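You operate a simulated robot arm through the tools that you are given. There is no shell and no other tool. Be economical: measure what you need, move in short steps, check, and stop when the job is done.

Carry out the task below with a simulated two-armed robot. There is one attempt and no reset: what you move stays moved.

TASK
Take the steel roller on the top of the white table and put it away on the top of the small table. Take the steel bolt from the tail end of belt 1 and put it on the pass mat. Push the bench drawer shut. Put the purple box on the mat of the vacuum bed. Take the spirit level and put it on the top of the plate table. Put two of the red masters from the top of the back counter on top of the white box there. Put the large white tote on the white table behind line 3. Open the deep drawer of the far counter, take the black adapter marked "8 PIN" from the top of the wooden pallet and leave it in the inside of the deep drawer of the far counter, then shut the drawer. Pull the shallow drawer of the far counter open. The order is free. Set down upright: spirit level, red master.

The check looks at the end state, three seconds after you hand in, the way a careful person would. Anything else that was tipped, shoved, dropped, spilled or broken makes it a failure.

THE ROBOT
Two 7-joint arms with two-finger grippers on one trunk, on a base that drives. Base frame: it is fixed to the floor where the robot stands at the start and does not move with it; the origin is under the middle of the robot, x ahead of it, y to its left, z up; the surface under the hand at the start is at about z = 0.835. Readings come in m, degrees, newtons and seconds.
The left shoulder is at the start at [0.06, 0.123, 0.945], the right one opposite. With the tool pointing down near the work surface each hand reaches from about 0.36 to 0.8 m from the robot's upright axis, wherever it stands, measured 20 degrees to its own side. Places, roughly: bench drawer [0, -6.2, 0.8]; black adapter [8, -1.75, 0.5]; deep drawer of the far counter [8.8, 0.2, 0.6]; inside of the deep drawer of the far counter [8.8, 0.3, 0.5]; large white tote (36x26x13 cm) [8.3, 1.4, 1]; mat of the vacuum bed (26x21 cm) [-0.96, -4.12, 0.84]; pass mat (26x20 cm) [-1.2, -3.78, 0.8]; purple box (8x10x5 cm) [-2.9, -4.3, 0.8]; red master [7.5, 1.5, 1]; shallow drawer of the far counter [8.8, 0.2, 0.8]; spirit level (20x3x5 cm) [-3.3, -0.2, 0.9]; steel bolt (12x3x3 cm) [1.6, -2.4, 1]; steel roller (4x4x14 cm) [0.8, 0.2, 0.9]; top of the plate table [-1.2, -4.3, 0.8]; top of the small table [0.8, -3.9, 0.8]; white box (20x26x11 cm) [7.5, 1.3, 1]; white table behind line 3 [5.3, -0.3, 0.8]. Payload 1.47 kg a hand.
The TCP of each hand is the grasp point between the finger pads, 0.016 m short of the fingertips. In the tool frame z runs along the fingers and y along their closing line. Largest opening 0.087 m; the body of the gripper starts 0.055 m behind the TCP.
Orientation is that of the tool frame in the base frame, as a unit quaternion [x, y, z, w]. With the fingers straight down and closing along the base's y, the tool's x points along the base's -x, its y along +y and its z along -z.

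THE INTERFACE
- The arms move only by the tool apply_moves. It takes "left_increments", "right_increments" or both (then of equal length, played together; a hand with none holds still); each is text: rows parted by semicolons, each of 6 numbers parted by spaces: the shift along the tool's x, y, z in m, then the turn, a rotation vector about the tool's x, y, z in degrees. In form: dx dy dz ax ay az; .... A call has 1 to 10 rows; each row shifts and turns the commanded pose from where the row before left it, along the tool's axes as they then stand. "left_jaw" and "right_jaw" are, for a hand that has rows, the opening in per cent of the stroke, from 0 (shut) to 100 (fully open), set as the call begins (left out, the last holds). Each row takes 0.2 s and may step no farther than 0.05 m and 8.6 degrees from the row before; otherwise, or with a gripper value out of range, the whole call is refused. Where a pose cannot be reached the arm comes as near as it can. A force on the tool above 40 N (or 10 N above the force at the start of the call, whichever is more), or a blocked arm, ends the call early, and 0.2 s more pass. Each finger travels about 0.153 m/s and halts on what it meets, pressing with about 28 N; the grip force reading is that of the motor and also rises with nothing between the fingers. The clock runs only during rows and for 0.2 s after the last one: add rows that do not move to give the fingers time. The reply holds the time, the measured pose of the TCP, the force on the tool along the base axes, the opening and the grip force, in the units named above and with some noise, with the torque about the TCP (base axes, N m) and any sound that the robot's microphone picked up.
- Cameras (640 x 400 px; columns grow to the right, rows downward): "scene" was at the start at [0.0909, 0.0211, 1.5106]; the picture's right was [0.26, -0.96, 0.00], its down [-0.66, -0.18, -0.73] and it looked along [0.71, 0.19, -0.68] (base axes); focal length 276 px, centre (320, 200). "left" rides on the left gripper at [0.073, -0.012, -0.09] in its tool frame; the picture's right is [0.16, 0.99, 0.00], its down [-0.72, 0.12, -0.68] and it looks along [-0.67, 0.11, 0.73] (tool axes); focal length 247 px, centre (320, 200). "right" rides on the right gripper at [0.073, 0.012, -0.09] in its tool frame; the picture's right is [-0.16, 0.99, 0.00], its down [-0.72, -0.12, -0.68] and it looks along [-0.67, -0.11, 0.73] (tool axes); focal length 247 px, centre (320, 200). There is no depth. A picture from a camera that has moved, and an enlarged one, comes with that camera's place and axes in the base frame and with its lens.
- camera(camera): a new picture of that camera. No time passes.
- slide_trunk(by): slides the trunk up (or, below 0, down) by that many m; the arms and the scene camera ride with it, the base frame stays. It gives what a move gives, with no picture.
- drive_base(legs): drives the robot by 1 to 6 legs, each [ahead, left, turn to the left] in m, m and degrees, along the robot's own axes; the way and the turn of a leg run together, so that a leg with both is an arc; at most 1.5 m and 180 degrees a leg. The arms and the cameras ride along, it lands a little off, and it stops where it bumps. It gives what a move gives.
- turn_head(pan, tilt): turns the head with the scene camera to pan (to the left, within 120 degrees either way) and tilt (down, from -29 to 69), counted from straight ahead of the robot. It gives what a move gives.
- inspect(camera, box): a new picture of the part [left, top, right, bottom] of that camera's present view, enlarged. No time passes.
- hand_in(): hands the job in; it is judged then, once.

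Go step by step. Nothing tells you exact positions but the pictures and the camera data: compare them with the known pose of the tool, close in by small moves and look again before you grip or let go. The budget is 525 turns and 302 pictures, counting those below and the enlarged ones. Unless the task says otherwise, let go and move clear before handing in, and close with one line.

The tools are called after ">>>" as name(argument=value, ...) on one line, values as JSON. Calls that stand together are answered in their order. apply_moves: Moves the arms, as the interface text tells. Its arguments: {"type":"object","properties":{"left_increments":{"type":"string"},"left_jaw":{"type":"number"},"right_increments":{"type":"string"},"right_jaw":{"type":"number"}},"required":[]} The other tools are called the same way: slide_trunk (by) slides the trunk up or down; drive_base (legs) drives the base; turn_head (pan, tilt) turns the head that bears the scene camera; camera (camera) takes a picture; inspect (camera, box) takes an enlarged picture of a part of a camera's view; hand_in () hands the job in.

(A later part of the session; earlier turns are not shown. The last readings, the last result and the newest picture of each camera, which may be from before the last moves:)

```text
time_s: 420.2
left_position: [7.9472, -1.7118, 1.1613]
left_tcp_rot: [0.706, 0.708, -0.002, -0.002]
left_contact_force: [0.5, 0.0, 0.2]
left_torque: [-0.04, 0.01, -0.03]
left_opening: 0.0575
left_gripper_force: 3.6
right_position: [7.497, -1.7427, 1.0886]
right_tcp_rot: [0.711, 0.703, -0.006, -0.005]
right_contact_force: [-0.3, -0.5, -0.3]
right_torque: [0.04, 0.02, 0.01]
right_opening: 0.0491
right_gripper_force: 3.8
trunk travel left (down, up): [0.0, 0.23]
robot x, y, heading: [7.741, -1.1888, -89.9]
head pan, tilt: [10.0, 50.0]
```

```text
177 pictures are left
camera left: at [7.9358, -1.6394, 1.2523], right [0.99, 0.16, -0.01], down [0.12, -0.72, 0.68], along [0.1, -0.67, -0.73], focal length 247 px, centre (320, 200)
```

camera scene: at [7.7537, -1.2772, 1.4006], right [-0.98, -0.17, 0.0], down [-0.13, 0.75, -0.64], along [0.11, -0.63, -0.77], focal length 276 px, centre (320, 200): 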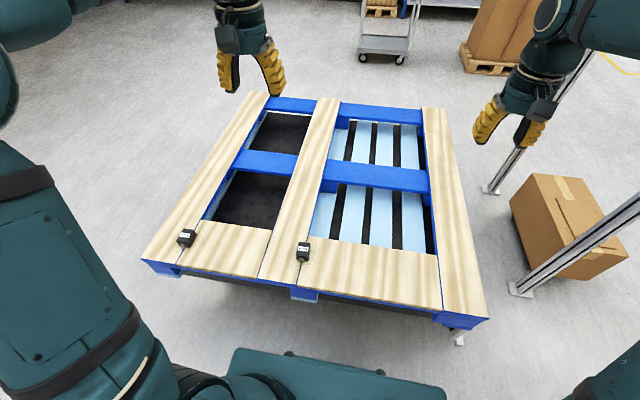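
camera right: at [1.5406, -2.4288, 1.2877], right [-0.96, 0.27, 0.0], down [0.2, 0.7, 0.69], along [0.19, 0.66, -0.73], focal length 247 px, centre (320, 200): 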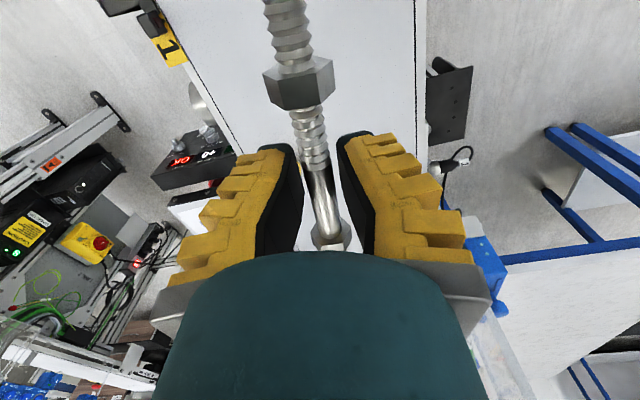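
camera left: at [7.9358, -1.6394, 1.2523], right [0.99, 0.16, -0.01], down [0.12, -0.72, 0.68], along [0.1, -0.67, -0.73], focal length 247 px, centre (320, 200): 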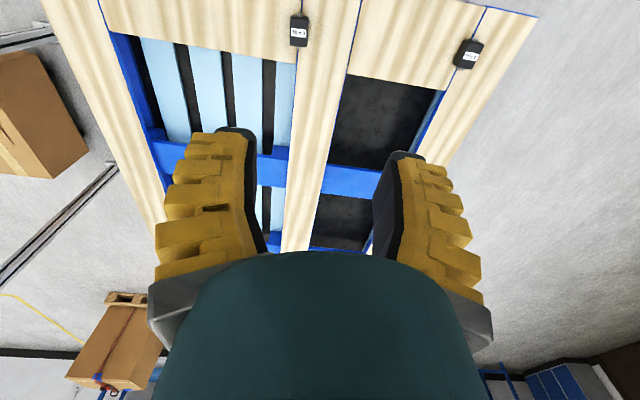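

8 PIN top triangulated at (7.897, −1.76, 0.504). Move over it and descend to z≈0.64.

>>> apply_moves(left_increments="-0.024 -0.025 0.03 0 0 0;-0.024 -0.025 0.03 0 0 0;0 0 0.048 0 0 0;0 0 0.048 0 0 0;0 0 0.048 0 0 0;0 0 0.048 0 0 0;0 0 0.048 0 0 0;0 0 0.048 0 0 0;0 0 0.048 0 0 0;0 0 0.048 0 0 0", left_jaw=85)

>>> camera(camera="left")

```text
time_s: 422.4
left_position: [7.8922, -1.7605, 0.7131]
left_tcp_rot: [0.707, 0.707, -0.003, -0.002]
left_contact_force: [-0.6, -0.9, 0.4]
left_torque: [0.02, 0.01, 0.0]
left_opening: 0.0768
left_gripper_force: 2.4
right_position: [7.4961, -1.7431, 1.0871]
right_tcp_rot: [0.711, 0.703, -0.007, -0.006]
right_contact_force: [-0.3, -0.7, -0.7]
right_torque: [0.03, 0.0, 0.01]
right_opening: 0.0492
right_gripper_force: 4.1
trunk travel left (down, up): [0.0, 0.23]
robot x, y, heading: [7.7365, -1.1894, -90.1]
head pan, tilt: [10.0, 50.0]
```

```text
176 pictures are left
camera left: at [7.8819, -1.6893, 0.8041], right [0.99, 0.16, 0.0], down [0.12, -0.72, 0.68], along [0.1, -0.67, -0.73], focal length 247 px, centre (320, 200)
```

left: 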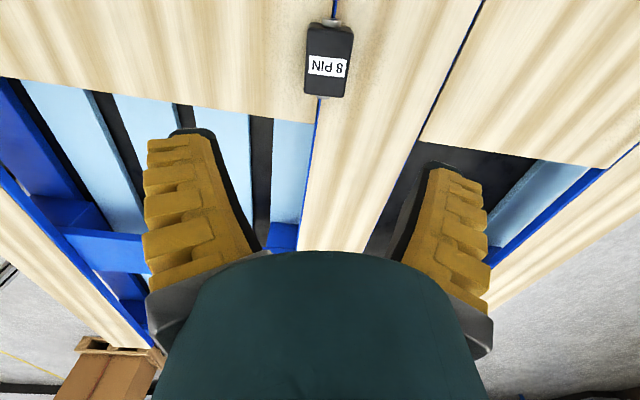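

>>> apply_moves(left_increments="0 0.008 0.04 0 0 0;0 0 0.04 0 0 0;0 0 0.04 0 0 0;0 0 0.04 0 0 0;0 0 0.035 0 0 0;0 0 0 0 0 0", left_jaw=85)

>>> camera(camera="left")

>>> inspect(camera="scene", box=[240, 200, 380, 300])

```text
time_s: 423.8
left_position: [7.9034, -1.7594, 0.5221]
left_tcp_rot: [0.706, 0.708, -0.002, -0.001]
left_contact_force: [0.0, -0.4, 0.4]
left_torque: [-0.01, -0.02, -0.02]
left_opening: 0.0768
left_gripper_force: 2.1
right_position: [7.497, -1.7419, 1.0875]
right_tcp_rot: [0.711, 0.703, -0.005, -0.005]
right_contact_force: [0.1, -0.3, -0.8]
right_torque: [0.04, 0.02, 0.0]
right_opening: 0.0492
right_gripper_force: 4.2
trunk travel left (down, up): [0.0, 0.23]
robot x, y, heading: [7.7434, -1.1903, -90.0]
head pan, tilt: [10.0, 50.0]
```

```text
175 pictures are left
camera left: at [7.8907, -1.6869, 0.6131], right [0.99, 0.16, 0.0], down [0.12, -0.72, 0.68], along [0.1, -0.67, -0.73], focal length 247 px, centre (320, 200)
```

left: 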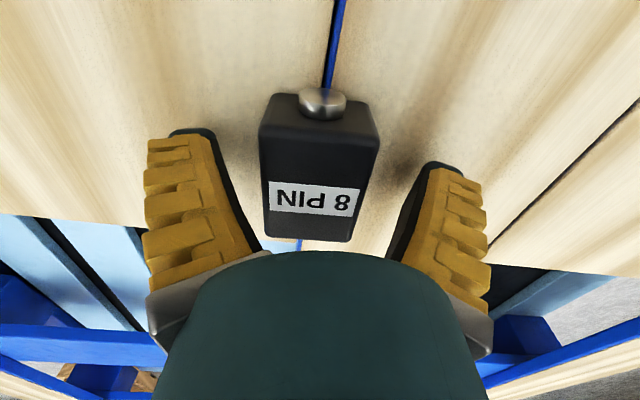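

```text
4.00 times, centred on (310, 250) of scene
camera zoom: at [7.7537, -1.2773, 1.4005], right [-0.98, -0.17, 0.0], down [-0.13, 0.75, -0.64], along [0.11, -0.63, -0.77], focal length 1105 px, centre (360, 0)
```

zoom: 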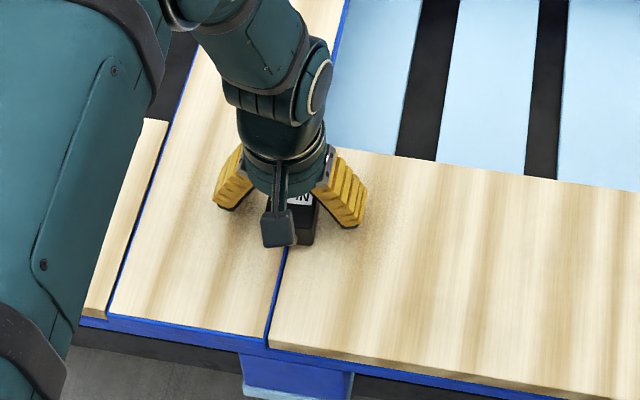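

>>> apply_moves(left_increments="0.006 -0.004 0.006 0 0 0;0 0 0.005 0 0 0;0 0 0 0 0 0", left_jaw=85)

```text
time_s: 424.6
left_position: [7.8976, -1.7538, 0.5119]
left_tcp_rot: [0.707, 0.707, -0.001, -0.002]
left_contact_force: [0.1, 0.3, 0.5]
left_torque: [0.01, -0.03, 0.01]
left_opening: 0.0768
left_gripper_force: 1.6
right_position: [7.4974, -1.7419, 1.0879]
right_tcp_rot: [0.711, 0.704, -0.007, -0.005]
right_contact_force: [0.3, 0.0, -0.1]
right_torque: [0.02, 0.02, -0.02]
right_opening: 0.049
right_gripper_force: 3.7
trunk travel left (down, up): [0.0, 0.23]
robot x, y, heading: [7.7391, -1.1903, -89.9]
head pan, tilt: [10.0, 50.0]
```

>>> apply_moves(left_increments="0 0 0 0 0 0;0 0 0 0 0 0;0 0 0 0 0 0", left_jaw=0)

>>> apply_moves(left_increments="0 0 -0.02 0 0 0;0 0 -0.04 0 0 0;0 0 -0.045 0 0 0;0 0 -0.045 0 0 0;0 0 -0.045 0 0 0;0 0 -0.045 0 0 0;0 0 -0.045 0 0 0;0 0 -0.045 0 0 0;0 0 -0.045 0 0 0;0 0 -0.045 0 0 0", left_jaw=0)

>>> camera(camera="left")

```text
time_s: 425.3
left_position: [7.902, -1.7556, 0.517]
left_tcp_rot: [0.705, 0.709, -0.001, 0.002]
left_contact_force: [5.4, 6.6, 21.6]
left_torque: [0.17, -0.65, 0.13]
left_opening: 0.0407
left_gripper_force: 27.5
right_position: [7.4967, -1.7415, 1.0892]
right_tcp_rot: [0.71, 0.705, -0.006, -0.005]
right_contact_force: [0.4, -0.2, -1.1]
right_torque: [0.0, 0.02, 0.02]
right_opening: 0.049
right_gripper_force: 4.3
trunk travel left (down, up): [0.0, 0.23]
robot x, y, heading: [7.737, -1.1877, -89.9]
head pan, tilt: [10.0, 50.0]
stopped in row 3 (left hand): the force on the tool passed its limit at 43 N (the readings are from after the stop); the commanded pose is now the measured one
```

```text
time_s: 427.5
left_position: [7.8981, -1.7535, 0.9323]
left_tcp_rot: [0.706, 0.708, -0.002, 0.001]
left_contact_force: [-0.4, 0.7, -1.7]
left_torque: [-0.02, -0.01, -0.02]
left_opening: 0.0409
left_gripper_force: 27.7
right_position: [7.4984, -1.7425, 1.0871]
right_tcp_rot: [0.711, 0.703, -0.006, -0.006]
right_contact_force: [0.4, -1.2, -0.2]
right_torque: [-0.02, -0.01, 0.0]
right_opening: 0.0491
right_gripper_force: 3.9
trunk travel left (down, up): [0.0, 0.23]
robot x, y, heading: [7.7393, -1.1948, -89.7]
head pan, tilt: [10.0, 50.0]
```

```text
173 pictures are left
camera left: at [7.8868, -1.6798, 1.0233], right [0.99, 0.16, 0.0], down [0.12, -0.72, 0.68], along [0.11, -0.67, -0.73], focal length 247 px, centre (320, 200)
```

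left: 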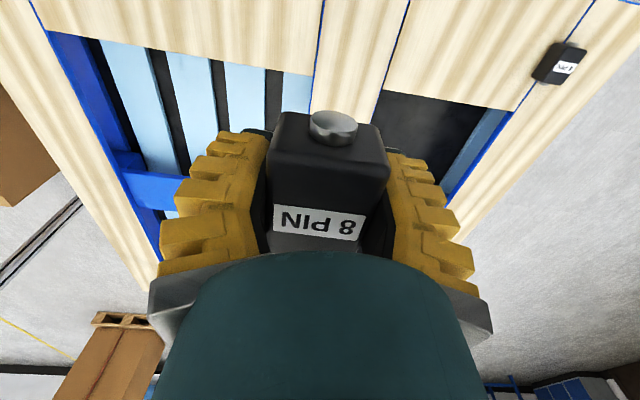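

Got the 8 PIN adapter. Raise, back off, turn to face the drawers.

>>> apply_moves(left_increments="0 0 -0.045 0 0 0;0 0 -0.045 0 0 0;0 0 -0.045 0 0 0;0 0 -0.045 0 0 0;0.045 0 0 0 0 0;0.04 0 0 0 0 0")

>>> drive_base(legs=[[-0.1, 0, 0], [0, 0, 179.7], [0, -0.8, 0]])

>>> turn_head(pan=-5, tilt=30)

>>> camera(camera="scene")

```text
time_s: 428.9
left_position: [7.9018, -1.6661, 1.1147]
left_tcp_rot: [0.706, 0.708, -0.002, 0.002]
left_contact_force: [0.7, 0.6, -1.6]
left_torque: [-0.01, -0.03, -0.03]
left_opening: 0.0408
left_gripper_force: 28.1
right_position: [7.4987, -1.7422, 1.0884]
right_tcp_rot: [0.711, 0.703, -0.006, -0.005]
right_contact_force: [0.0, 0.2, 0.0]
right_torque: [-0.04, 0.02, 0.02]
right_opening: 0.0488
right_gripper_force: 4.2
trunk travel left (down, up): [0.0, 0.23]
robot x, y, heading: [7.7403, -1.1885, -89.9]
head pan, tilt: [10.0, 50.0]
```

```text
time_s: 444.6
left_position: [8.348, -0.5704, 1.1142]
left_tcp_rot: [0.731, -0.682, 0.0, -0.002]
left_contact_force: [0.7, 0.1, -1.3]
left_torque: [-0.03, 0.01, -0.02]
left_opening: 0.0406
left_gripper_force: 27.9
right_position: [8.746, -0.469, 1.0884]
right_tcp_rot: [0.725, -0.689, 0.005, -0.007]
right_contact_force: [0.4, 0.3, 0.5]
right_torque: [0.02, -0.01, 0.01]
right_opening: 0.0491
right_gripper_force: 4.0
trunk travel left (down, up): [0.0, 0.23]
robot x, y, heading: [8.5365, -1.0352, 93.6]
head pan, tilt: [10.0, 50.0]
```

```text
time_s: 445.4
left_position: [8.3466, -0.5711, 1.1142]
left_tcp_rot: [0.73, -0.683, -0.001, -0.002]
left_contact_force: [0.0, -0.1, -0.4]
left_torque: [-0.04, 0.01, 0.0]
left_opening: 0.0405
left_gripper_force: 28.1
right_position: [8.7452, -0.469, 1.0869]
right_tcp_rot: [0.726, -0.688, 0.005, -0.006]
right_contact_force: [0.2, -0.3, -0.6]
right_torque: [0.02, -0.01, 0.01]
right_opening: 0.0492
right_gripper_force: 4.3
trunk travel left (down, up): [0.0, 0.23]
robot x, y, heading: [8.5371, -1.04, 93.7]
head pan, tilt: [-5.0, 30.0]
```

```text
172 pictures are left
camera scene: at [8.541, -0.936, 1.4299], right [1.0, -0.02, 0.0], down [-0.01, -0.5, -0.87], along [0.02, 0.87, -0.5], focal length 276 px, centre (320, 200)
```

scene: 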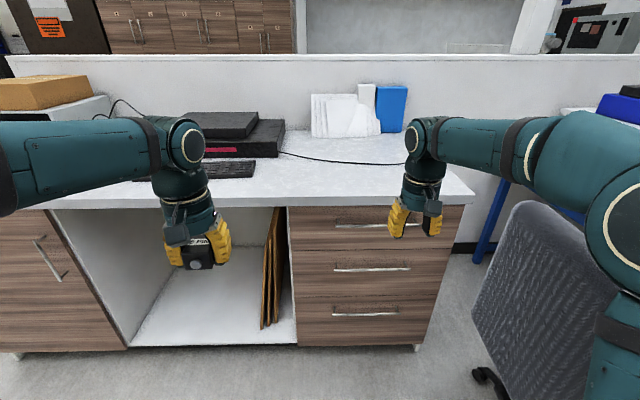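

Handles triangulated: deep at (8.768, −0.105, 0.63), shallow at (8.762, −0.11, 0.85). Straighten and step in, then reorient the right hand to point forward with vertical closing.

>>> drive_base(legs=[[0.0, 0.0, -3.7], [0.18, -0.07, 0]])

>>> apply_moves(right_increments="0 0 0 0 0 8.5;0 0 0 0 0 8.5;0 0 0 0 0 8.5;0 0 0 0 0 8.5;0 0 0 0 0 8.5;0 0 0 0 0 8.5;0 0 0 0 0 8.5;0 0 0 0 0 8.5;0 0 0 0 0 8.5;0 0 0 0 0 8.5", right_jaw=70)

```text
time_s: 447.4
left_position: [8.4411, -0.3836, 1.1141]
left_tcp_rot: [0.712, -0.702, 0.0, -0.003]
left_contact_force: [-1.1, -0.1, -0.6]
left_torque: [0.0, -0.01, -0.01]
left_opening: 0.0407
left_gripper_force: 28.5
right_position: [8.8453, -0.3031, 1.088]
right_tcp_rot: [-0.707, 0.707, -0.005, 0.006]
right_contact_force: [-0.3, 0.5, -0.9]
right_torque: [-0.04, 0.05, 0.02]
right_opening: 0.049
right_gripper_force: 4.1
trunk travel left (down, up): [0.0, 0.23]
robot x, y, heading: [8.605, -0.8618, 90.6]
head pan, tilt: [-5.0, 30.0]
```

```text
time_s: 449.6
left_position: [8.4418, -0.3837, 1.1141]
left_tcp_rot: [0.712, -0.703, 0.0, -0.002]
left_contact_force: [1.0, 0.8, -0.9]
left_torque: [0.02, -0.01, 0.02]
left_opening: 0.0407
left_gripper_force: 27.9
right_position: [8.8436, -0.3035, 1.089]
right_tcp_rot: [-0.043, 0.999, 0.0, 0.008]
right_contact_force: [-0.5, 0.2, 0.1]
right_torque: [-0.02, -0.01, -0.02]
right_opening: 0.0656
right_gripper_force: 3.3
trunk travel left (down, up): [0.0, 0.23]
robot x, y, heading: [8.6066, -0.862, 90.5]
head pan, tilt: [-5.0, 30.0]
```

>>> apply_moves(right_increments="0 0 0 0 0 5;0 0 0 -8.5 0 0;0 0 0 -8.5 0 0;0 0 0 -8.5 0 0;0 0 0 -8.5 0 0;0 0 0 -8.5 0 0;0 0 0 -8.5 0 0;0 0 0 -8.5 0 0;0 0 0 -8.5 0 0;0 0 0 -8.5 0 0")

>>> camera(camera="scene")

```text
time_s: 451.8
left_position: [8.4423, -0.382, 1.1137]
left_tcp_rot: [0.712, -0.702, -0.001, -0.002]
left_contact_force: [0.0, 0.9, -0.6]
left_torque: [-0.06, -0.03, 0.01]
left_opening: 0.0406
left_gripper_force: 27.7
right_position: [8.8778, -0.3264, 1.1468]
right_tcp_rot: [0.005, 0.804, 0.592, 0.044]
right_contact_force: [-2.1, 0.5, 0.1]
right_torque: [-0.02, -0.05, -0.16]
right_opening: 0.0656
right_gripper_force: 3.1
right hand out of reach, approached as far as the arm can: row 8, 9
trunk travel left (down, up): [0.0, 0.23]
robot x, y, heading: [8.6082, -0.8567, 90.9]
head pan, tilt: [-5.0, 30.0]
```

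```text
171 pictures are left
camera scene: at [8.6148, -0.7565, 1.4298], right [1.0, -0.08, 0.0], down [-0.04, -0.5, -0.87], along [0.07, 0.86, -0.5], focal length 276 px, centre (320, 200)
```

scene: 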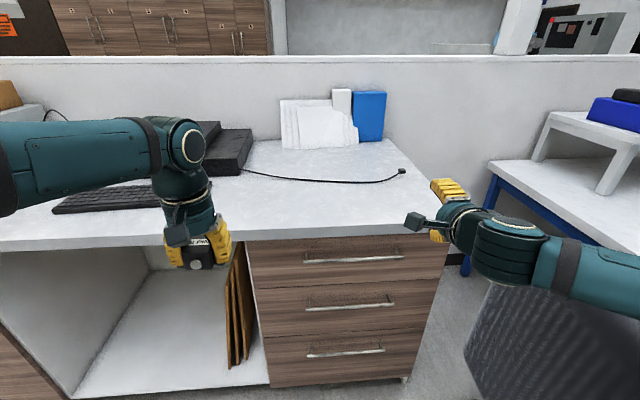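

Tilt reached ~73°, enough. Now lower the hand in front of the deep drawer's handle.

>>> apply_moves(right_increments="0.013 -0.0423 0.0143 0 0 0;0.013 -0.0423 0.0143 0 0 0;0.013 -0.0423 0.0143 0 0 0;0.013 -0.0423 0.0143 0 0 0;0.013 -0.0423 0.0143 0 0 0;0.013 -0.0423 0.0143 0 0 0;0.013 -0.0423 0.0143 0 0 0;0.013 -0.0423 0.0143 0 0 0;0.013 -0.0423 0.0143 0 0 0;0.013 -0.0423 0.0143 0 0 0", right_jaw=70)

>>> camera(camera="scene")

>>> camera(camera="right")

```text
time_s: 452.9
left_position: [8.4442, -0.3887, 1.1143]
left_tcp_rot: [0.71, -0.704, 0.0, -0.004]
left_contact_force: [-0.4, -0.5, -0.9]
left_torque: [-0.01, 0.03, -0.03]
left_opening: 0.041
left_gripper_force: 27.7
right_position: [8.8544, -0.326, 1.008]
right_tcp_rot: [-0.062, 0.765, 0.621, 0.159]
right_contact_force: [-0.1, 0.2, 0.0]
right_torque: [-0.05, -0.04, -0.04]
right_opening: 0.0654
right_gripper_force: 3.2
right hand out of reach, approached as far as the arm can: row 5
trunk travel left (down, up): [0.0, 0.23]
robot x, y, heading: [8.6106, -0.8578, 90.4]
head pan, tilt: [-5.0, 30.0]
stopped in row 5 (right hand): the arm was blocked; the commanded pose is now the measured one
```

```text
170 pictures are left
camera scene: at [8.6123, -0.7656, 1.4292], right [1.0, -0.08, 0.01], down [-0.04, -0.49, -0.87], along [0.07, 0.87, -0.5], focal length 276 px, centre (320, 200)
```

scene: 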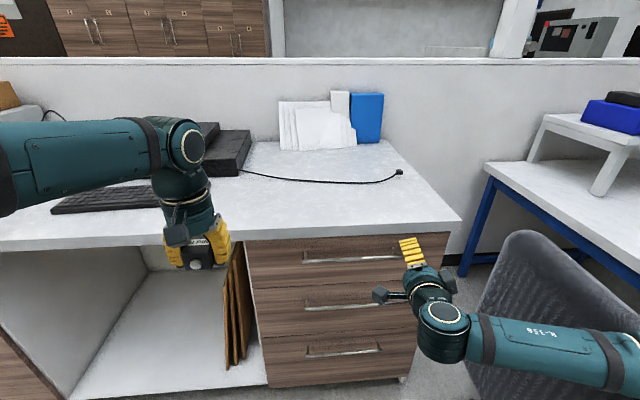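

```text
169 pictures are left
camera right: at [8.7664, -0.4018, 1.0128], right [-0.14, 0.2, 0.97], down [0.6, -0.76, 0.24], along [0.79, 0.62, -0.02], focal length 247 px, centre (320, 200)
```

right: 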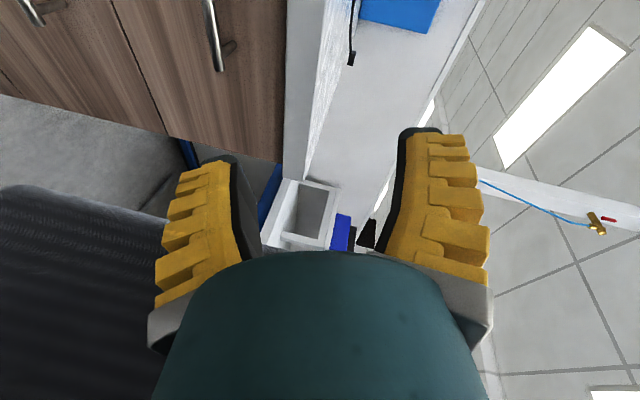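

The right arm was blocked — likely the elbow met the chair. I'll lift it back up and shift the robot left, away from the chair.

>>> apply_moves(right_increments="-0.0107 0.031 -0.006 0 0 0;-0.0107 0.031 -0.006 0 0 0;-0.0107 0.031 -0.006 0 0 0;-0.0107 0.031 -0.006 0 0 0")

>>> turn_head(pan=-50, tilt=35)

>>> camera(camera="scene")

```text
time_s: 453.9
left_position: [8.4441, -0.3839, 1.1143]
left_tcp_rot: [0.711, -0.703, -0.001, -0.002]
left_contact_force: [0.0, -0.6, -0.8]
left_torque: [-0.03, -0.02, -0.01]
left_opening: 0.0408
left_gripper_force: 27.8
right_position: [8.8584, -0.3196, 1.1346]
right_tcp_rot: [-0.057, 0.769, 0.619, 0.147]
right_contact_force: [0.4, 0.2, -1.0]
right_torque: [0.01, 0.02, 0.0]
right_opening: 0.0654
right_gripper_force: 3.8
trunk travel left (down, up): [0.0, 0.23]
robot x, y, heading: [8.6116, -0.8564, 90.7]
head pan, tilt: [-5.0, 30.0]
```

```text
time_s: 455.0
left_position: [8.4472, -0.3841, 1.1156]
left_tcp_rot: [0.71, -0.704, -0.001, -0.001]
left_contact_force: [-0.2, 0.5, -1.1]
left_torque: [0.05, -0.03, -0.03]
left_opening: 0.0407
left_gripper_force: 28.1
right_position: [8.8605, -0.3209, 1.1345]
right_tcp_rot: [-0.057, 0.769, 0.619, 0.148]
right_contact_force: [-0.5, 0.3, -0.6]
right_torque: [-0.01, -0.01, 0.01]
right_opening: 0.0655
right_gripper_force: 2.9
trunk travel left (down, up): [0.0, 0.23]
robot x, y, heading: [8.6097, -0.8594, 90.2]
head pan, tilt: [-50.0, 35.0]
```

```text
168 pictures are left
camera scene: at [8.6784, -0.7924, 1.4222], right [0.65, -0.76, 0.0], down [-0.44, -0.37, -0.82], along [0.62, 0.53, -0.57], focal length 276 px, centre (320, 200)
```

scene: 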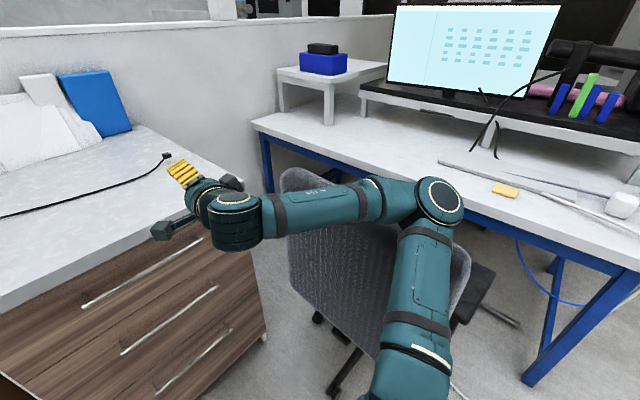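

Confirmed: the elbow hangs over the chair. Shift the base 0.3 m left and reduce the tilt to ~45°.

>>> drive_base(legs=[[0, 0.3, 0]])

>>> apply_moves(right_increments="0 0 0 8 0 0;0 0 0 8 0 0;0 0 0 8 0 0;0 0 0 6 0 0")

>>> turn_head(pan=-25, tilt=35)

>>> camera(camera="scene")

```text
time_s: 458.2
left_position: [8.153, -0.3859, 1.1139]
left_tcp_rot: [0.711, -0.704, -0.001, -0.001]
left_contact_force: [-1.3, -0.1, -1.5]
left_torque: [0.0, 0.0, -0.01]
left_opening: 0.0407
left_gripper_force: 27.7
right_position: [8.5672, -0.3228, 1.1342]
right_tcp_rot: [-0.056, 0.769, 0.619, 0.15]
right_contact_force: [-0.1, -0.5, -0.3]
right_torque: [0.0, 0.03, -0.01]
right_opening: 0.0656
right_gripper_force: 3.0
trunk travel left (down, up): [0.0, 0.23]
robot x, y, heading: [8.3159, -0.8625, 90.4]
head pan, tilt: [-50.0, 35.0]
```

```text
time_s: 459.2
left_position: [8.152, -0.3861, 1.1142]
left_tcp_rot: [0.711, -0.704, -0.001, -0.002]
left_contact_force: [-1.0, 0.1, -1.5]
left_torque: [-0.01, -0.03, 0.0]
left_opening: 0.0408
left_gripper_force: 27.9
right_position: [8.5653, -0.3225, 1.1349]
right_tcp_rot: [-0.016, 0.904, 0.398, 0.158]
right_contact_force: [0.5, 0.4, 2.0]
right_torque: [0.02, 0.01, 0.02]
right_opening: 0.0653
right_gripper_force: 3.0
trunk travel left (down, up): [0.0, 0.23]
robot x, y, heading: [8.3154, -0.8598, 90.5]
head pan, tilt: [-50.0, 35.0]
```

```text
time_s: 460.1
left_position: [8.1523, -0.387, 1.1141]
left_tcp_rot: [0.711, -0.703, 0.0, -0.001]
left_contact_force: [-0.7, -0.1, -1.3]
left_torque: [0.03, 0.01, 0.0]
left_opening: 0.0404
left_gripper_force: 28.4
right_position: [8.5666, -0.3233, 1.1335]
right_tcp_rot: [-0.016, 0.903, 0.398, 0.159]
right_contact_force: [-0.1, 0.0, 0.4]
right_torque: [-0.01, 0.0, 0.0]
right_opening: 0.0652
right_gripper_force: 3.1
trunk travel left (down, up): [0.0, 0.23]
robot x, y, heading: [8.3149, -0.8635, 90.3]
head pan, tilt: [-25.0, 35.0]
```

```text
167 pictures are left
camera scene: at [8.3543, -0.7717, 1.4222], right [0.91, -0.42, 0.0], down [-0.24, -0.52, -0.82], along [0.34, 0.74, -0.57], focal length 276 px, centre (320, 200)
```

scene: 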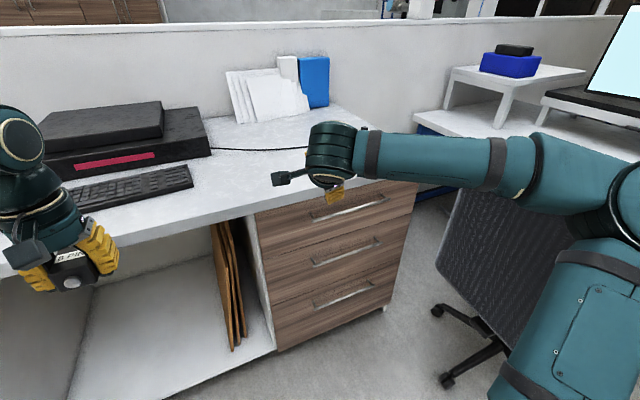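

The elbow still sits near the chair, so I'll use the left arm (elbow to the free side) for the drawers: set the adapter temporarily on the free counter top, then open. First restore the right hand to its normal pose.

>>> apply_moves(right_increments="0 0 0 8 0 0;0 0 0 8 0 0;0 0 0 8 0 0;0 0 0 8 0 0;0 0 0 8 0 0;0 0 0 4 0 0;0 0 0 0 8 0;0 0 0 0 8 0;0 0 0 0 2 0;0 0 -0.03 0 0 0")

>>> apply_moves(right_increments="0 0 0 0 0 -8.5;0 0 0 0 0 -8.5;0 0 0 0 0 -8.5;0 0 0 0 0 -8.5;0 0 0 0 0 -8.5;0 0 0 0 0 -8.5;0 0 0 0 0 -8.5;0 0 0 0 0 -8.5;0 0 0 0 0 -8.5;0 0 0 0 0 -8.5")

```text
time_s: 462.3
left_position: [8.1522, -0.3857, 1.1155]
left_tcp_rot: [0.71, -0.704, -0.001, -0.002]
left_contact_force: [-0.2, 0.4, -0.5]
left_torque: [-0.01, 0.03, 0.0]
left_opening: 0.0408
left_gripper_force: 28.2
right_position: [8.6078, -0.3538, 1.1567]
right_tcp_rot: [0.039, 0.999, 0.038, -0.004]
right_contact_force: [0.0, 1.1, -0.1]
right_torque: [0.02, 0.02, 0.01]
right_opening: 0.0652
right_gripper_force: 3.0
right hand out of reach, approached as far as the arm can: row 4, 5, 6
trunk travel left (down, up): [0.0, 0.23]
robot x, y, heading: [8.3167, -0.8609, 90.6]
head pan, tilt: [-25.0, 35.0]
```

```text
time_s: 464.5
left_position: [8.1515, -0.3858, 1.1154]
left_tcp_rot: [0.711, -0.703, -0.002, -0.002]
left_contact_force: [0.1, 1.1, -0.4]
left_torque: [-0.02, -0.06, 0.02]
left_opening: 0.0405
left_gripper_force: 27.8
right_position: [8.604, -0.3526, 1.1583]
right_tcp_rot: [-0.647, 0.762, 0.03, 0.023]
right_contact_force: [0.1, -0.3, 0.7]
right_torque: [-0.02, -0.02, 0.02]
right_opening: 0.0653
right_gripper_force: 3.1
trunk travel left (down, up): [0.0, 0.23]
robot x, y, heading: [8.317, -0.8626, 90.6]
head pan, tilt: [-25.0, 35.0]
```

>>> apply_moves(right_increments="0.03 0 -0.03 0 0 -8.5;0.03 0 -0.03 0 0 0;0.03 0 0 0 0 0")

>>> turn_head(pan=0, tilt=35)

>>> drive_base(legs=[[0.25, -0.15, 0]])

>>> camera(camera="scene")

```text
time_s: 465.3
left_position: [8.1539, -0.3864, 1.1146]
left_tcp_rot: [0.711, -0.703, -0.002, -0.002]
left_contact_force: [1.0, -0.4, -0.4]
left_torque: [0.02, 0.06, -0.02]
left_opening: 0.0405
left_gripper_force: 28.2
right_position: [8.6017, -0.4469, 1.2106]
right_tcp_rot: [-0.701, 0.712, 0.029, 0.024]
right_contact_force: [0.7, 0.1, -1.0]
right_torque: [0.02, 0.03, 0.01]
right_opening: 0.0653
right_gripper_force: 3.0
trunk travel left (down, up): [0.0, 0.23]
robot x, y, heading: [8.3129, -0.8627, 90.4]
head pan, tilt: [-25.0, 35.0]
```

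```text
time_s: 466.1
left_position: [8.1534, -0.3869, 1.1145]
left_tcp_rot: [0.711, -0.703, -0.001, -0.002]
left_contact_force: [-0.8, 0.7, -0.8]
left_torque: [-0.03, 0.02, 0.0]
left_opening: 0.0404
left_gripper_force: 28.5
right_position: [8.6005, -0.4451, 1.2131]
right_tcp_rot: [-0.701, 0.712, 0.028, 0.025]
right_contact_force: [0.3, -1.0, 0.6]
right_torque: [0.01, -0.01, -0.01]
right_opening: 0.0652
right_gripper_force: 3.7
trunk travel left (down, up): [0.0, 0.23]
robot x, y, heading: [8.315, -0.8613, 90.7]
head pan, tilt: [0.0, 35.0]
```

```text
time_s: 468.1
left_position: [8.292, -0.1448, 1.1141]
left_tcp_rot: [0.716, -0.698, -0.001, -0.002]
left_contact_force: [-0.6, 0.3, -0.7]
left_torque: [-0.02, -0.07, 0.0]
left_opening: 0.0407
left_gripper_force: 27.7
right_position: [8.7413, -0.1969, 1.2114]
right_tcp_rot: [-0.705, 0.708, 0.029, 0.024]
right_contact_force: [0.5, 0.1, 0.2]
right_torque: [-0.02, 0.0, 0.0]
right_opening: 0.0655
right_gripper_force: 3.1
trunk travel left (down, up): [0.0, 0.23]
robot x, y, heading: [8.4608, -0.6147, 91.4]
head pan, tilt: [0.0, 35.0]
```

```text
166 pictures are left
camera scene: at [8.4626, -0.5195, 1.4221], right [1.0, 0.02, 0.0], down [0.01, -0.57, -0.82], along [-0.02, 0.82, -0.57], focal length 276 px, centre (320, 200)
```

scene: 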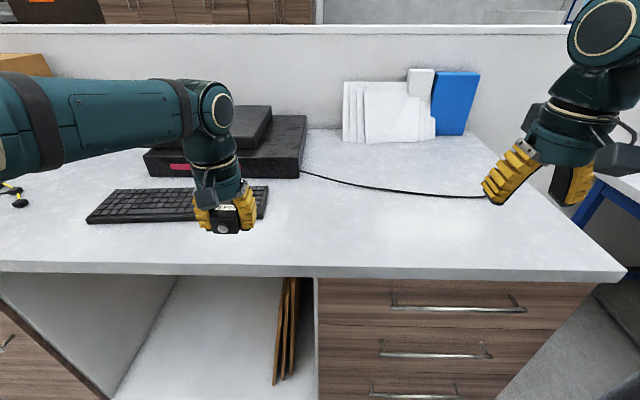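

Free counter spot at about (8.48, 0.05). Carry the adapter there and lower.

>>> apply_moves(left_increments="-0.0317 -0.0325 0 0 0 0;-0.0317 -0.0325 0 0 0 0;-0.0317 -0.0325 0 0 0 0;-0.0317 -0.0325 0 0 0 0;-0.0317 -0.0325 0 0 0 0;-0.0317 -0.0325 0 0 0 0;0 0 0.045 0 0 0;0 0 0.045 0 0 0;0 0 0.045 0 0 0;0 0 0 0 0 0")

>>> inspect(camera="scene", box=[250, 150, 410, 270])

```text
time_s: 470.3
left_position: [8.482, 0.0427, 0.9858]
left_tcp_rot: [0.716, -0.698, -0.005, -0.011]
left_contact_force: [1.0, -2.3, 14.8]
left_torque: [-0.19, 0.42, 0.21]
left_opening: 0.0403
left_gripper_force: 28.3
left hand out of reach, approached as far as the arm can: row 6
right_position: [8.7408, -0.1993, 1.212]
right_tcp_rot: [-0.706, 0.707, 0.028, 0.025]
right_contact_force: [1.0, 0.0, 0.0]
right_torque: [0.03, -0.01, 0.0]
right_opening: 0.0656
right_gripper_force: 3.3
trunk travel left (down, up): [0.0, 0.23]
robot x, y, heading: [8.4634, -0.619, 91.4]
head pan, tilt: [0.0, 35.0]
stopped in row 10 (left hand): the force on the tool passed its limit at 44 N (the readings are from after the stop); the commanded pose is now the measured one
```

```text
3.33 times, centred on (330, 210) of scene
camera zoom: at [8.462, -0.5222, 1.4223], right [1.0, 0.02, 0.0], down [0.01, -0.57, -0.82], along [-0.02, 0.82, -0.57], focal length 921 px, centre (287, 167)
```

zoom: 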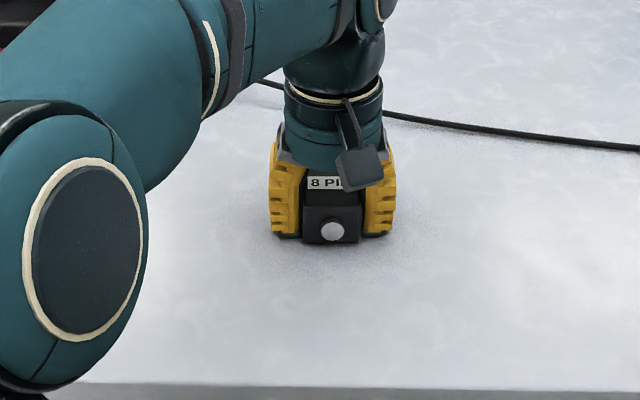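

Counter is at about 0.96; the adapter is resting. Release and withdraw.

>>> apply_moves(left_increments="0 0 -0.002 0 0 0;0 0 0 0 0 0;0 0 0 0 0 0", left_jaw=80)

>>> apply_moves(left_increments="0 0 -0.03 0 0 0;0 0 -0.04 0 0 0;0.02 0 -0.04 0 0 0;0.04 0 0 0 0 0;0.045 0 0 0 0 0;0.045 0 0 0 0 0;0.045 0 0 0 0 0", left_jaw=80)

>>> camera(camera="scene")

```text
time_s: 471.1
left_position: [8.4809, 0.0431, 0.9858]
left_tcp_rot: [0.716, -0.698, -0.003, -0.009]
left_contact_force: [0.7, -0.3, 0.3]
left_torque: [0.0, 0.02, -0.02]
left_opening: 0.0732
left_gripper_force: 2.3
right_position: [8.7405, -0.1973, 1.2122]
right_tcp_rot: [-0.706, 0.707, 0.028, 0.025]
right_contact_force: [0.8, 0.9, -0.2]
right_torque: [-0.01, 0.0, 0.0]
right_opening: 0.0653
right_gripper_force: 2.9
trunk travel left (down, up): [0.0, 0.23]
robot x, y, heading: [8.4647, -0.6174, 91.3]
head pan, tilt: [0.0, 35.0]
```

```text
time_s: 472.7
left_position: [8.4884, -0.1553, 1.0933]
left_tcp_rot: [0.716, -0.698, -0.003, -0.01]
left_contact_force: [0.3, -0.6, 0.4]
left_torque: [-0.01, 0.04, -0.01]
left_opening: 0.0731
left_gripper_force: 2.1
right_position: [8.7403, -0.1978, 1.2127]
right_tcp_rot: [-0.706, 0.707, 0.028, 0.025]
right_contact_force: [0.3, -0.7, -0.3]
right_torque: [-0.01, -0.05, -0.02]
right_opening: 0.0658
right_gripper_force: 3.2
trunk travel left (down, up): [0.0, 0.23]
robot x, y, heading: [8.4651, -0.6185, 91.1]
head pan, tilt: [0.0, 35.0]
```

```text
164 pictures are left
camera scene: at [8.4619, -0.5215, 1.4223], right [1.0, 0.02, 0.0], down [0.01, -0.57, -0.82], along [-0.02, 0.82, -0.57], focal length 276 px, centre (320, 200)
```

scene: 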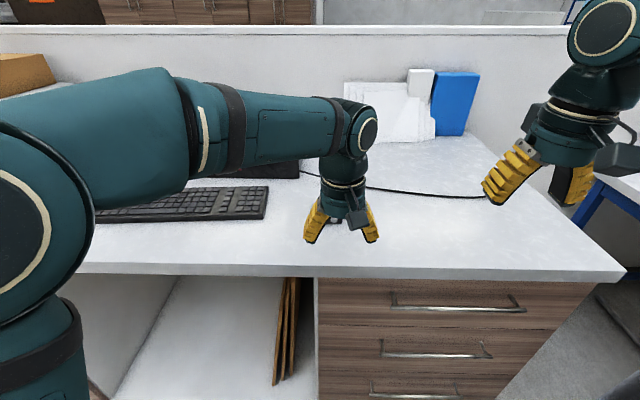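

Now reposition to use the left hand on the deep drawer: handle ≈ (8.76, −0.135, 0.665).

>>> drive_base(legs=[[-0.27, 0, 0], [0, -0.22, -1.2]])

>>> apply_moves(left_increments="0 0 0 0 0 -8.5;0 0 0 0 0 -8.5;0 0 0 0 0 -8.5;0 0 0 0 0 -8.5;0 0 0 0 0 -8.5;0 0 0 0 0 -8.5;0 0 0 0 0 -8.5;0 0 0 0 0 -8.5;0 0 0 0 0 -8.5;0 0 0 0 0 -8.5", left_jaw=70)

```text
time_s: 476.8
left_position: [8.7255, -0.4251, 1.0926]
left_tcp_rot: [0.708, -0.706, -0.004, -0.008]
left_contact_force: [-0.5, 0.1, -0.8]
left_torque: [-0.01, -0.01, -0.02]
left_opening: 0.0729
left_gripper_force: 2.8
right_position: [8.9753, -0.4742, 1.2106]
right_tcp_rot: [-0.697, 0.716, 0.028, 0.025]
right_contact_force: [0.4, 0.5, 1.0]
right_torque: [0.0, 0.0, 0.04]
right_opening: 0.0653
right_gripper_force: 3.2
trunk travel left (down, up): [0.0, 0.23]
robot x, y, heading: [8.6863, -0.8868, 89.9]
head pan, tilt: [0.0, 35.0]
```

```text
time_s: 479.0
left_position: [8.7241, -0.4245, 1.0927]
left_tcp_rot: [0.999, -0.04, 0.002, -0.01]
left_contact_force: [0.5, -0.4, 0.6]
left_torque: [0.0, 0.0, 0.02]
left_opening: 0.0653
left_gripper_force: 3.5
right_position: [8.9757, -0.4736, 1.2134]
right_tcp_rot: [-0.698, 0.716, 0.028, 0.025]
right_contact_force: [0.4, 0.0, -0.7]
right_torque: [-0.02, 0.0, 0.0]
right_opening: 0.0654
right_gripper_force: 3.2
trunk travel left (down, up): [0.0, 0.23]
robot x, y, heading: [8.6872, -0.8866, 90.0]
head pan, tilt: [0.0, 35.0]
```

>>> apply_moves(left_increments="0 0 0 0 0 -4.6;0 0 0 8 0 0;0 0 0 8 0 0;0 0 0 8 0 0;0 0 0 8 0 0;0 0 0 8 0 0;0 0 0 8 0 0")

>>> camera(camera="scene")

```text
time_s: 480.6
left_position: [8.7177, -0.4202, 1.0865]
left_tcp_rot: [0.921, 0.01, 0.008, -0.39]
left_contact_force: [0.1, -0.4, 0.5]
left_torque: [-0.01, 0.01, 0.02]
left_opening: 0.0654
left_gripper_force: 3.0
left hand out of reach, approached as far as the arm can: row 7
right_position: [8.977, -0.4757, 1.212]
right_tcp_rot: [-0.697, 0.716, 0.028, 0.024]
right_contact_force: [0.2, -0.8, -0.4]
right_torque: [0.02, 0.0, -0.01]
right_opening: 0.0652
right_gripper_force: 3.3
trunk travel left (down, up): [0.0, 0.23]
robot x, y, heading: [8.6898, -0.8882, 89.6]
head pan, tilt: [0.0, 35.0]
```

```text
163 pictures are left
camera scene: at [8.6859, -0.7911, 1.4243], right [1.0, 0.05, 0.0], down [0.03, -0.55, -0.83], along [-0.05, 0.83, -0.55], focal length 276 px, centre (320, 200)
```

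scene: 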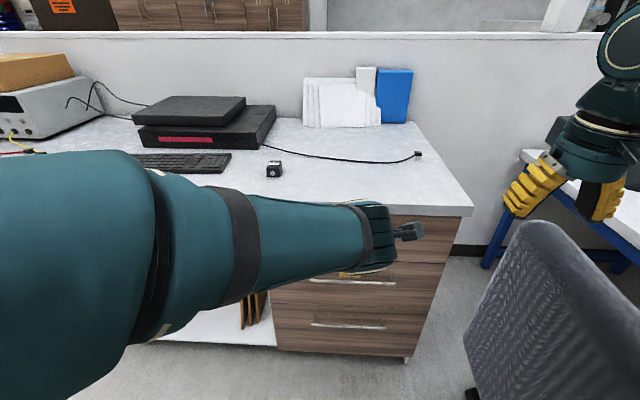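

Left hand is tilted 46° with clean axes, and the deep handle refines to (8.757, −0.145, 0.662). Move to a pre-approach pose 12 cm short of it.

>>> apply_moves(left_increments="0.0045 0.0126 0.0415 0 0 0;0.0045 0.0126 0.0415 0 0 0;0.0045 0.0126 0.0415 0 0 0;0.0045 0.0126 0.0415 0 0 0;0.0045 0.0126 0.0415 0 0 0;0.0045 0.0126 0.0415 0 0 0;0.0045 0.0126 0.0415 0 0 0;0.0045 0.0126 0.0415 0 0 0;0.0045 0.0126 0.0415 0 0 0;0 0 0 0 0 0", left_jaw=70)

>>> camera(camera="left")

>>> camera(camera="scene")

```text
time_s: 481.0
left_position: [8.7062, -0.4004, 1.0926]
left_tcp_rot: [0.908, 0.061, 0.123, -0.395]
left_contact_force: [-0.1, 0.2, -0.6]
left_torque: [0.0, 0.0, 0.04]
left_opening: 0.0656
left_gripper_force: 2.8
right_position: [8.9754, -0.4739, 1.2114]
right_tcp_rot: [-0.698, 0.715, 0.027, 0.025]
right_contact_force: [0.3, -0.5, 0.0]
right_torque: [0.0, -0.03, 0.0]
right_opening: 0.0654
right_gripper_force: 3.1
trunk travel left (down, up): [0.0, 0.23]
robot x, y, heading: [8.6891, -0.8911, 90.0]
head pan, tilt: [0.0, 35.0]
stopped in row 2 (left hand): the arm was blocked; the commanded pose is now the measured one
```

```text
162 pictures are left
camera left: at [8.7587, -0.4577, 1.1801], right [0.35, -0.67, -0.65], down [-0.79, -0.58, 0.17], along [-0.5, 0.46, -0.74], focal length 247 px, centre (320, 200)
```

left: 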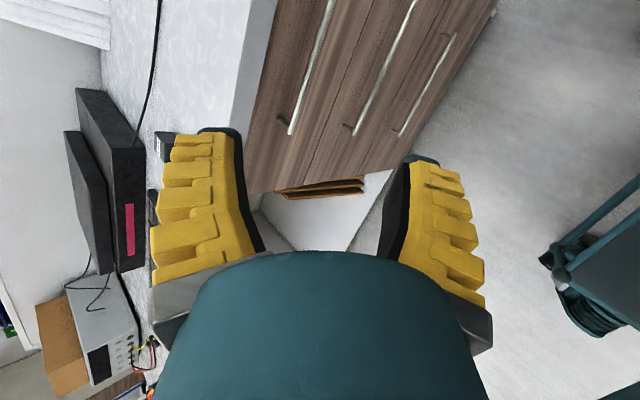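

```text
161 pictures are left
camera scene: at [8.6887, -0.7905, 1.4222], right [1.0, 0.01, 0.0], down [0.01, -0.57, -0.82], along [-0.01, 0.82, -0.57], focal length 276 px, centre (320, 200)
```

scene: 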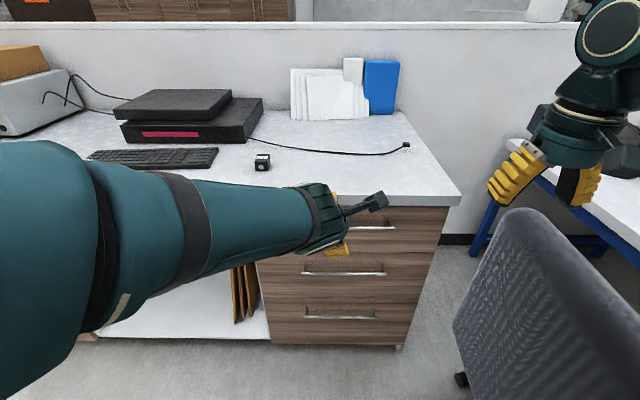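

Blocked again — the arm folds into itself here. I'll untilt to a clean vertical pose first.

>>> apply_moves(left_increments="0 0 -0.02 -8 0 0;0 0 0 -8 0 0;0 0 0 -8 0 0;0 0 0 -8 0 0;0 0 0 -8 0 0;0 0 0 -6 0 0")

```text
time_s: 482.4
left_position: [8.7034, -0.4156, 1.1052]
left_tcp_rot: [0.991, 0.006, 0.137, -0.008]
left_contact_force: [1.3, 0.3, -0.1]
left_torque: [0.02, -0.01, 0.03]
left_opening: 0.0654
left_gripper_force: 3.1
right_position: [8.9748, -0.4748, 1.2123]
right_tcp_rot: [-0.698, 0.715, 0.028, 0.025]
right_contact_force: [0.0, -0.2, 0.3]
right_torque: [-0.04, 0.0, -0.01]
right_opening: 0.0652
right_gripper_force: 3.6
trunk travel left (down, up): [0.0, 0.23]
robot x, y, heading: [8.6888, -0.8875, 90.0]
head pan, tilt: [0.0, 35.0]
```

>>> apply_moves(left_increments="0 0 0 0 -8 0;0 0 0 0 -7.7 0;0.027 -0.03 0 0 0 0;0.027 -0.04 0 0 0 0;0 -0.04 0 0 0 0;0 0 0 8 0 0;0 0 0 8 0 0;0 0 0 8 0 0;0 0 0 8 0 0")

>>> camera(camera="scene")

```text
time_s: 484.4
left_position: [8.7574, -0.305, 1.1076]
left_tcp_rot: [0.959, 0.007, -0.001, -0.284]
left_contact_force: [-0.2, -0.1, -0.2]
left_torque: [-0.02, 0.02, 0.02]
left_opening: 0.0652
left_gripper_force: 3.5
right_position: [8.9757, -0.4753, 1.2112]
right_tcp_rot: [-0.698, 0.716, 0.028, 0.025]
right_contact_force: [-0.2, 0.7, -0.2]
right_torque: [0.0, 0.03, -0.03]
right_opening: 0.0654
right_gripper_force: 3.1
trunk travel left (down, up): [0.0, 0.23]
robot x, y, heading: [8.689, -0.8869, 90.1]
head pan, tilt: [0.0, 35.0]
```

```text
160 pictures are left
camera scene: at [8.6895, -0.7913, 1.4222], right [1.0, 0.0, 0.0], down [0.0, -0.57, -0.82], along [0.0, 0.82, -0.57], focal length 276 px, centre (320, 200)
```

scene: 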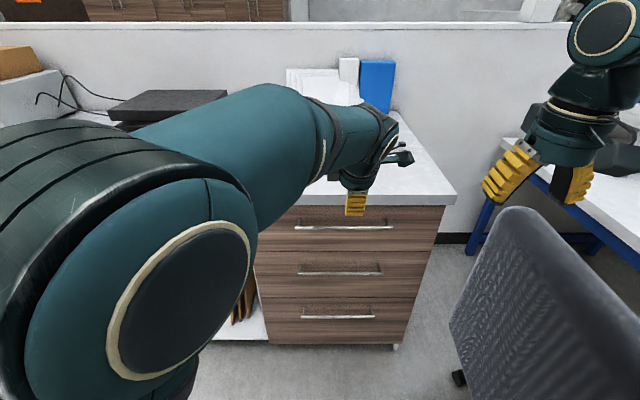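

Extended pose with 33° tilt works. Descend vertically in front of the drawers.

>>> apply_moves(left_increments="0 0.0246 0.038 0 0 0;0 0.0246 0.038 0 0 0;0 0.0246 0.038 0 0 0;0 0.0246 0.038 0 0 0;0 0.0246 0.038 0 0 0;0 0.0246 0.038 0 0 0;0 0.0246 0.038 0 0 0;0 0.0246 0.038 0 0 0;0 0 0 0 0 0")

>>> camera(camera="scene")

>>> camera(camera="left")

```text
time_s: 486.4
left_position: [8.7556, -0.3031, 0.7451]
left_tcp_rot: [0.959, 0.007, -0.002, -0.284]
left_contact_force: [0.3, -0.2, -0.6]
left_torque: [0.04, 0.0, -0.02]
left_opening: 0.0651
left_gripper_force: 3.1
right_position: [8.9764, -0.4744, 1.2114]
right_tcp_rot: [-0.698, 0.715, 0.028, 0.025]
right_contact_force: [-0.1, -0.5, -0.5]
right_torque: [-0.01, 0.01, 0.03]
right_opening: 0.0655
right_gripper_force: 3.8
trunk travel left (down, up): [0.0, 0.23]
robot x, y, heading: [8.6877, -0.8883, 89.8]
head pan, tilt: [0.0, 35.0]
```

```text
159 pictures are left
camera scene: at [8.6894, -0.7912, 1.4223], right [1.0, 0.0, 0.0], down [0.0, -0.57, -0.82], along [0.0, 0.82, -0.57], focal length 276 px, centre (320, 200)
```

scene: 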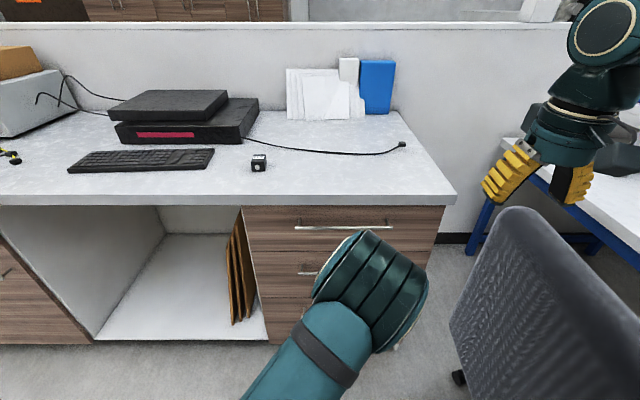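

```text
158 pictures are left
camera left: at [8.8297, -0.3422, 0.8288], right [0.17, -0.83, -0.54], down [-0.72, -0.48, 0.51], along [-0.68, 0.3, -0.67], focal length 247 px, centre (320, 200)
```

left: 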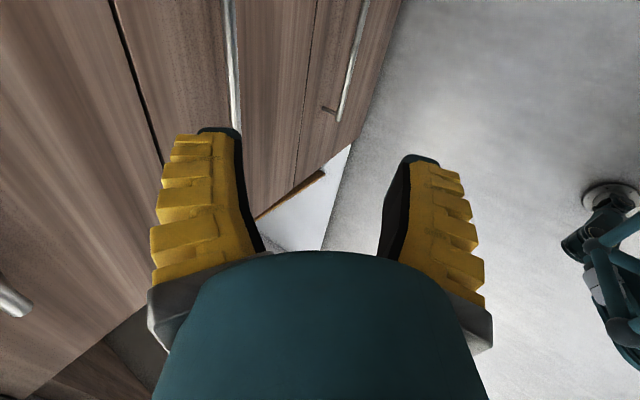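

Good pose. Open wide, align along the closing direction and advance partway, then check with the wrist camera.

>>> apply_moves(left_increments="0 -0.027 0 0 0 0;0 -0.027 0 0 0 0;0 -0.027 0 0 0 0;0 0 0.035 0 0 0;0 0 0.035 0 0 0;0 0 0.02 0 0 0;0 0 0 0 0 0", left_jaw=100)

>>> camera(camera="left")

>>> camera(camera="scene")

```text
time_s: 488.0
left_position: [8.7536, -0.1872, 0.7159]
left_tcp_rot: [0.959, 0.007, -0.003, -0.283]
left_contact_force: [-0.7, 0.3, -0.2]
left_torque: [0.02, 0.01, -0.02]
left_opening: 0.0869
left_gripper_force: 0.0
right_position: [8.975, -0.4744, 1.2123]
right_tcp_rot: [-0.698, 0.715, 0.028, 0.025]
right_contact_force: [-0.5, 0.1, 0.2]
right_torque: [0.0, -0.01, 0.02]
right_opening: 0.0654
right_gripper_force: 3.2
trunk travel left (down, up): [0.0, 0.23]
robot x, y, heading: [8.686, -0.8863, 89.9]
head pan, tilt: [0.0, 35.0]
```

```text
157 pictures are left
camera left: at [8.8274, -0.2254, 0.7986], right [0.17, -0.83, -0.54], down [-0.72, -0.48, 0.51], along [-0.68, 0.3, -0.67], focal length 247 px, centre (320, 200)
```

left: 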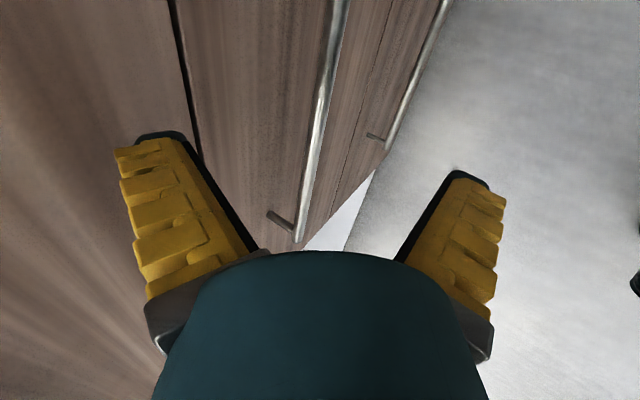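

```text
156 pictures are left
camera scene: at [8.6894, -0.7911, 1.4222], right [1.0, 0.0, 0.0], down [0.0, -0.57, -0.82], along [0.0, 0.82, -0.57], focal length 276 px, centre (320, 200)
```

scene: 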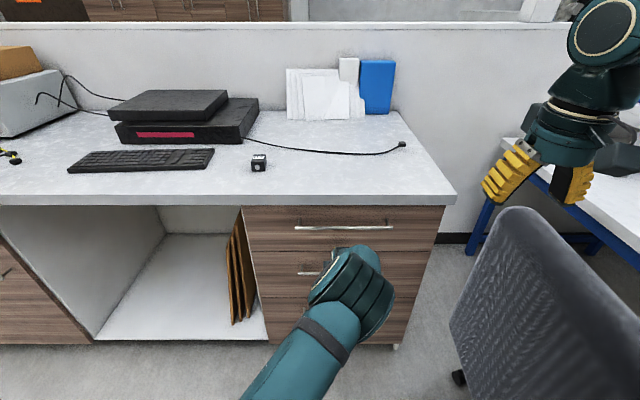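

Bar at (y −0.144, z 0.652), well centred between the fingers. Narrow the opening to fit behind the bar and advance.

>>> apply_moves(left_increments="0 0 0 0 0 0;0 0 0 0 0 0;0 0 0.03 0 0 0;0 0 0.025 0 0 0;0 0 0.012 0 0 0;0 0 0 0 0 0", left_jaw=42)

>>> camera(camera="left")

```text
time_s: 489.4
left_position: [8.753, -0.1488, 0.659]
left_tcp_rot: [0.959, 0.007, -0.003, -0.283]
left_contact_force: [0.0, 0.3, 0.6]
left_torque: [-0.03, 0.03, -0.01]
left_opening: 0.0424
left_gripper_force: 3.9
right_position: [8.9755, -0.4743, 1.2127]
right_tcp_rot: [-0.698, 0.715, 0.028, 0.025]
right_contact_force: [-0.4, -0.5, -0.6]
right_torque: [-0.02, 0.0, 0.01]
right_opening: 0.0654
right_gripper_force: 3.1
trunk travel left (down, up): [0.0, 0.23]
robot x, y, heading: [8.6888, -0.8893, 89.8]
head pan, tilt: [0.0, 35.0]
```

```text
155 pictures are left
camera left: at [8.8261, -0.1884, 0.7412], right [0.17, -0.83, -0.54], down [-0.72, -0.48, 0.51], along [-0.68, 0.3, -0.67], focal length 247 px, centre (320, 200)
```

left: 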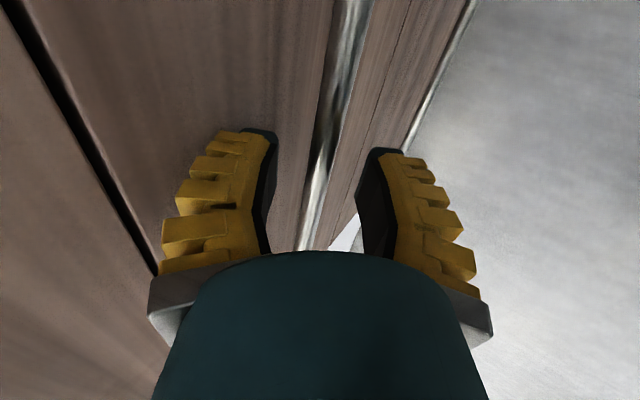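

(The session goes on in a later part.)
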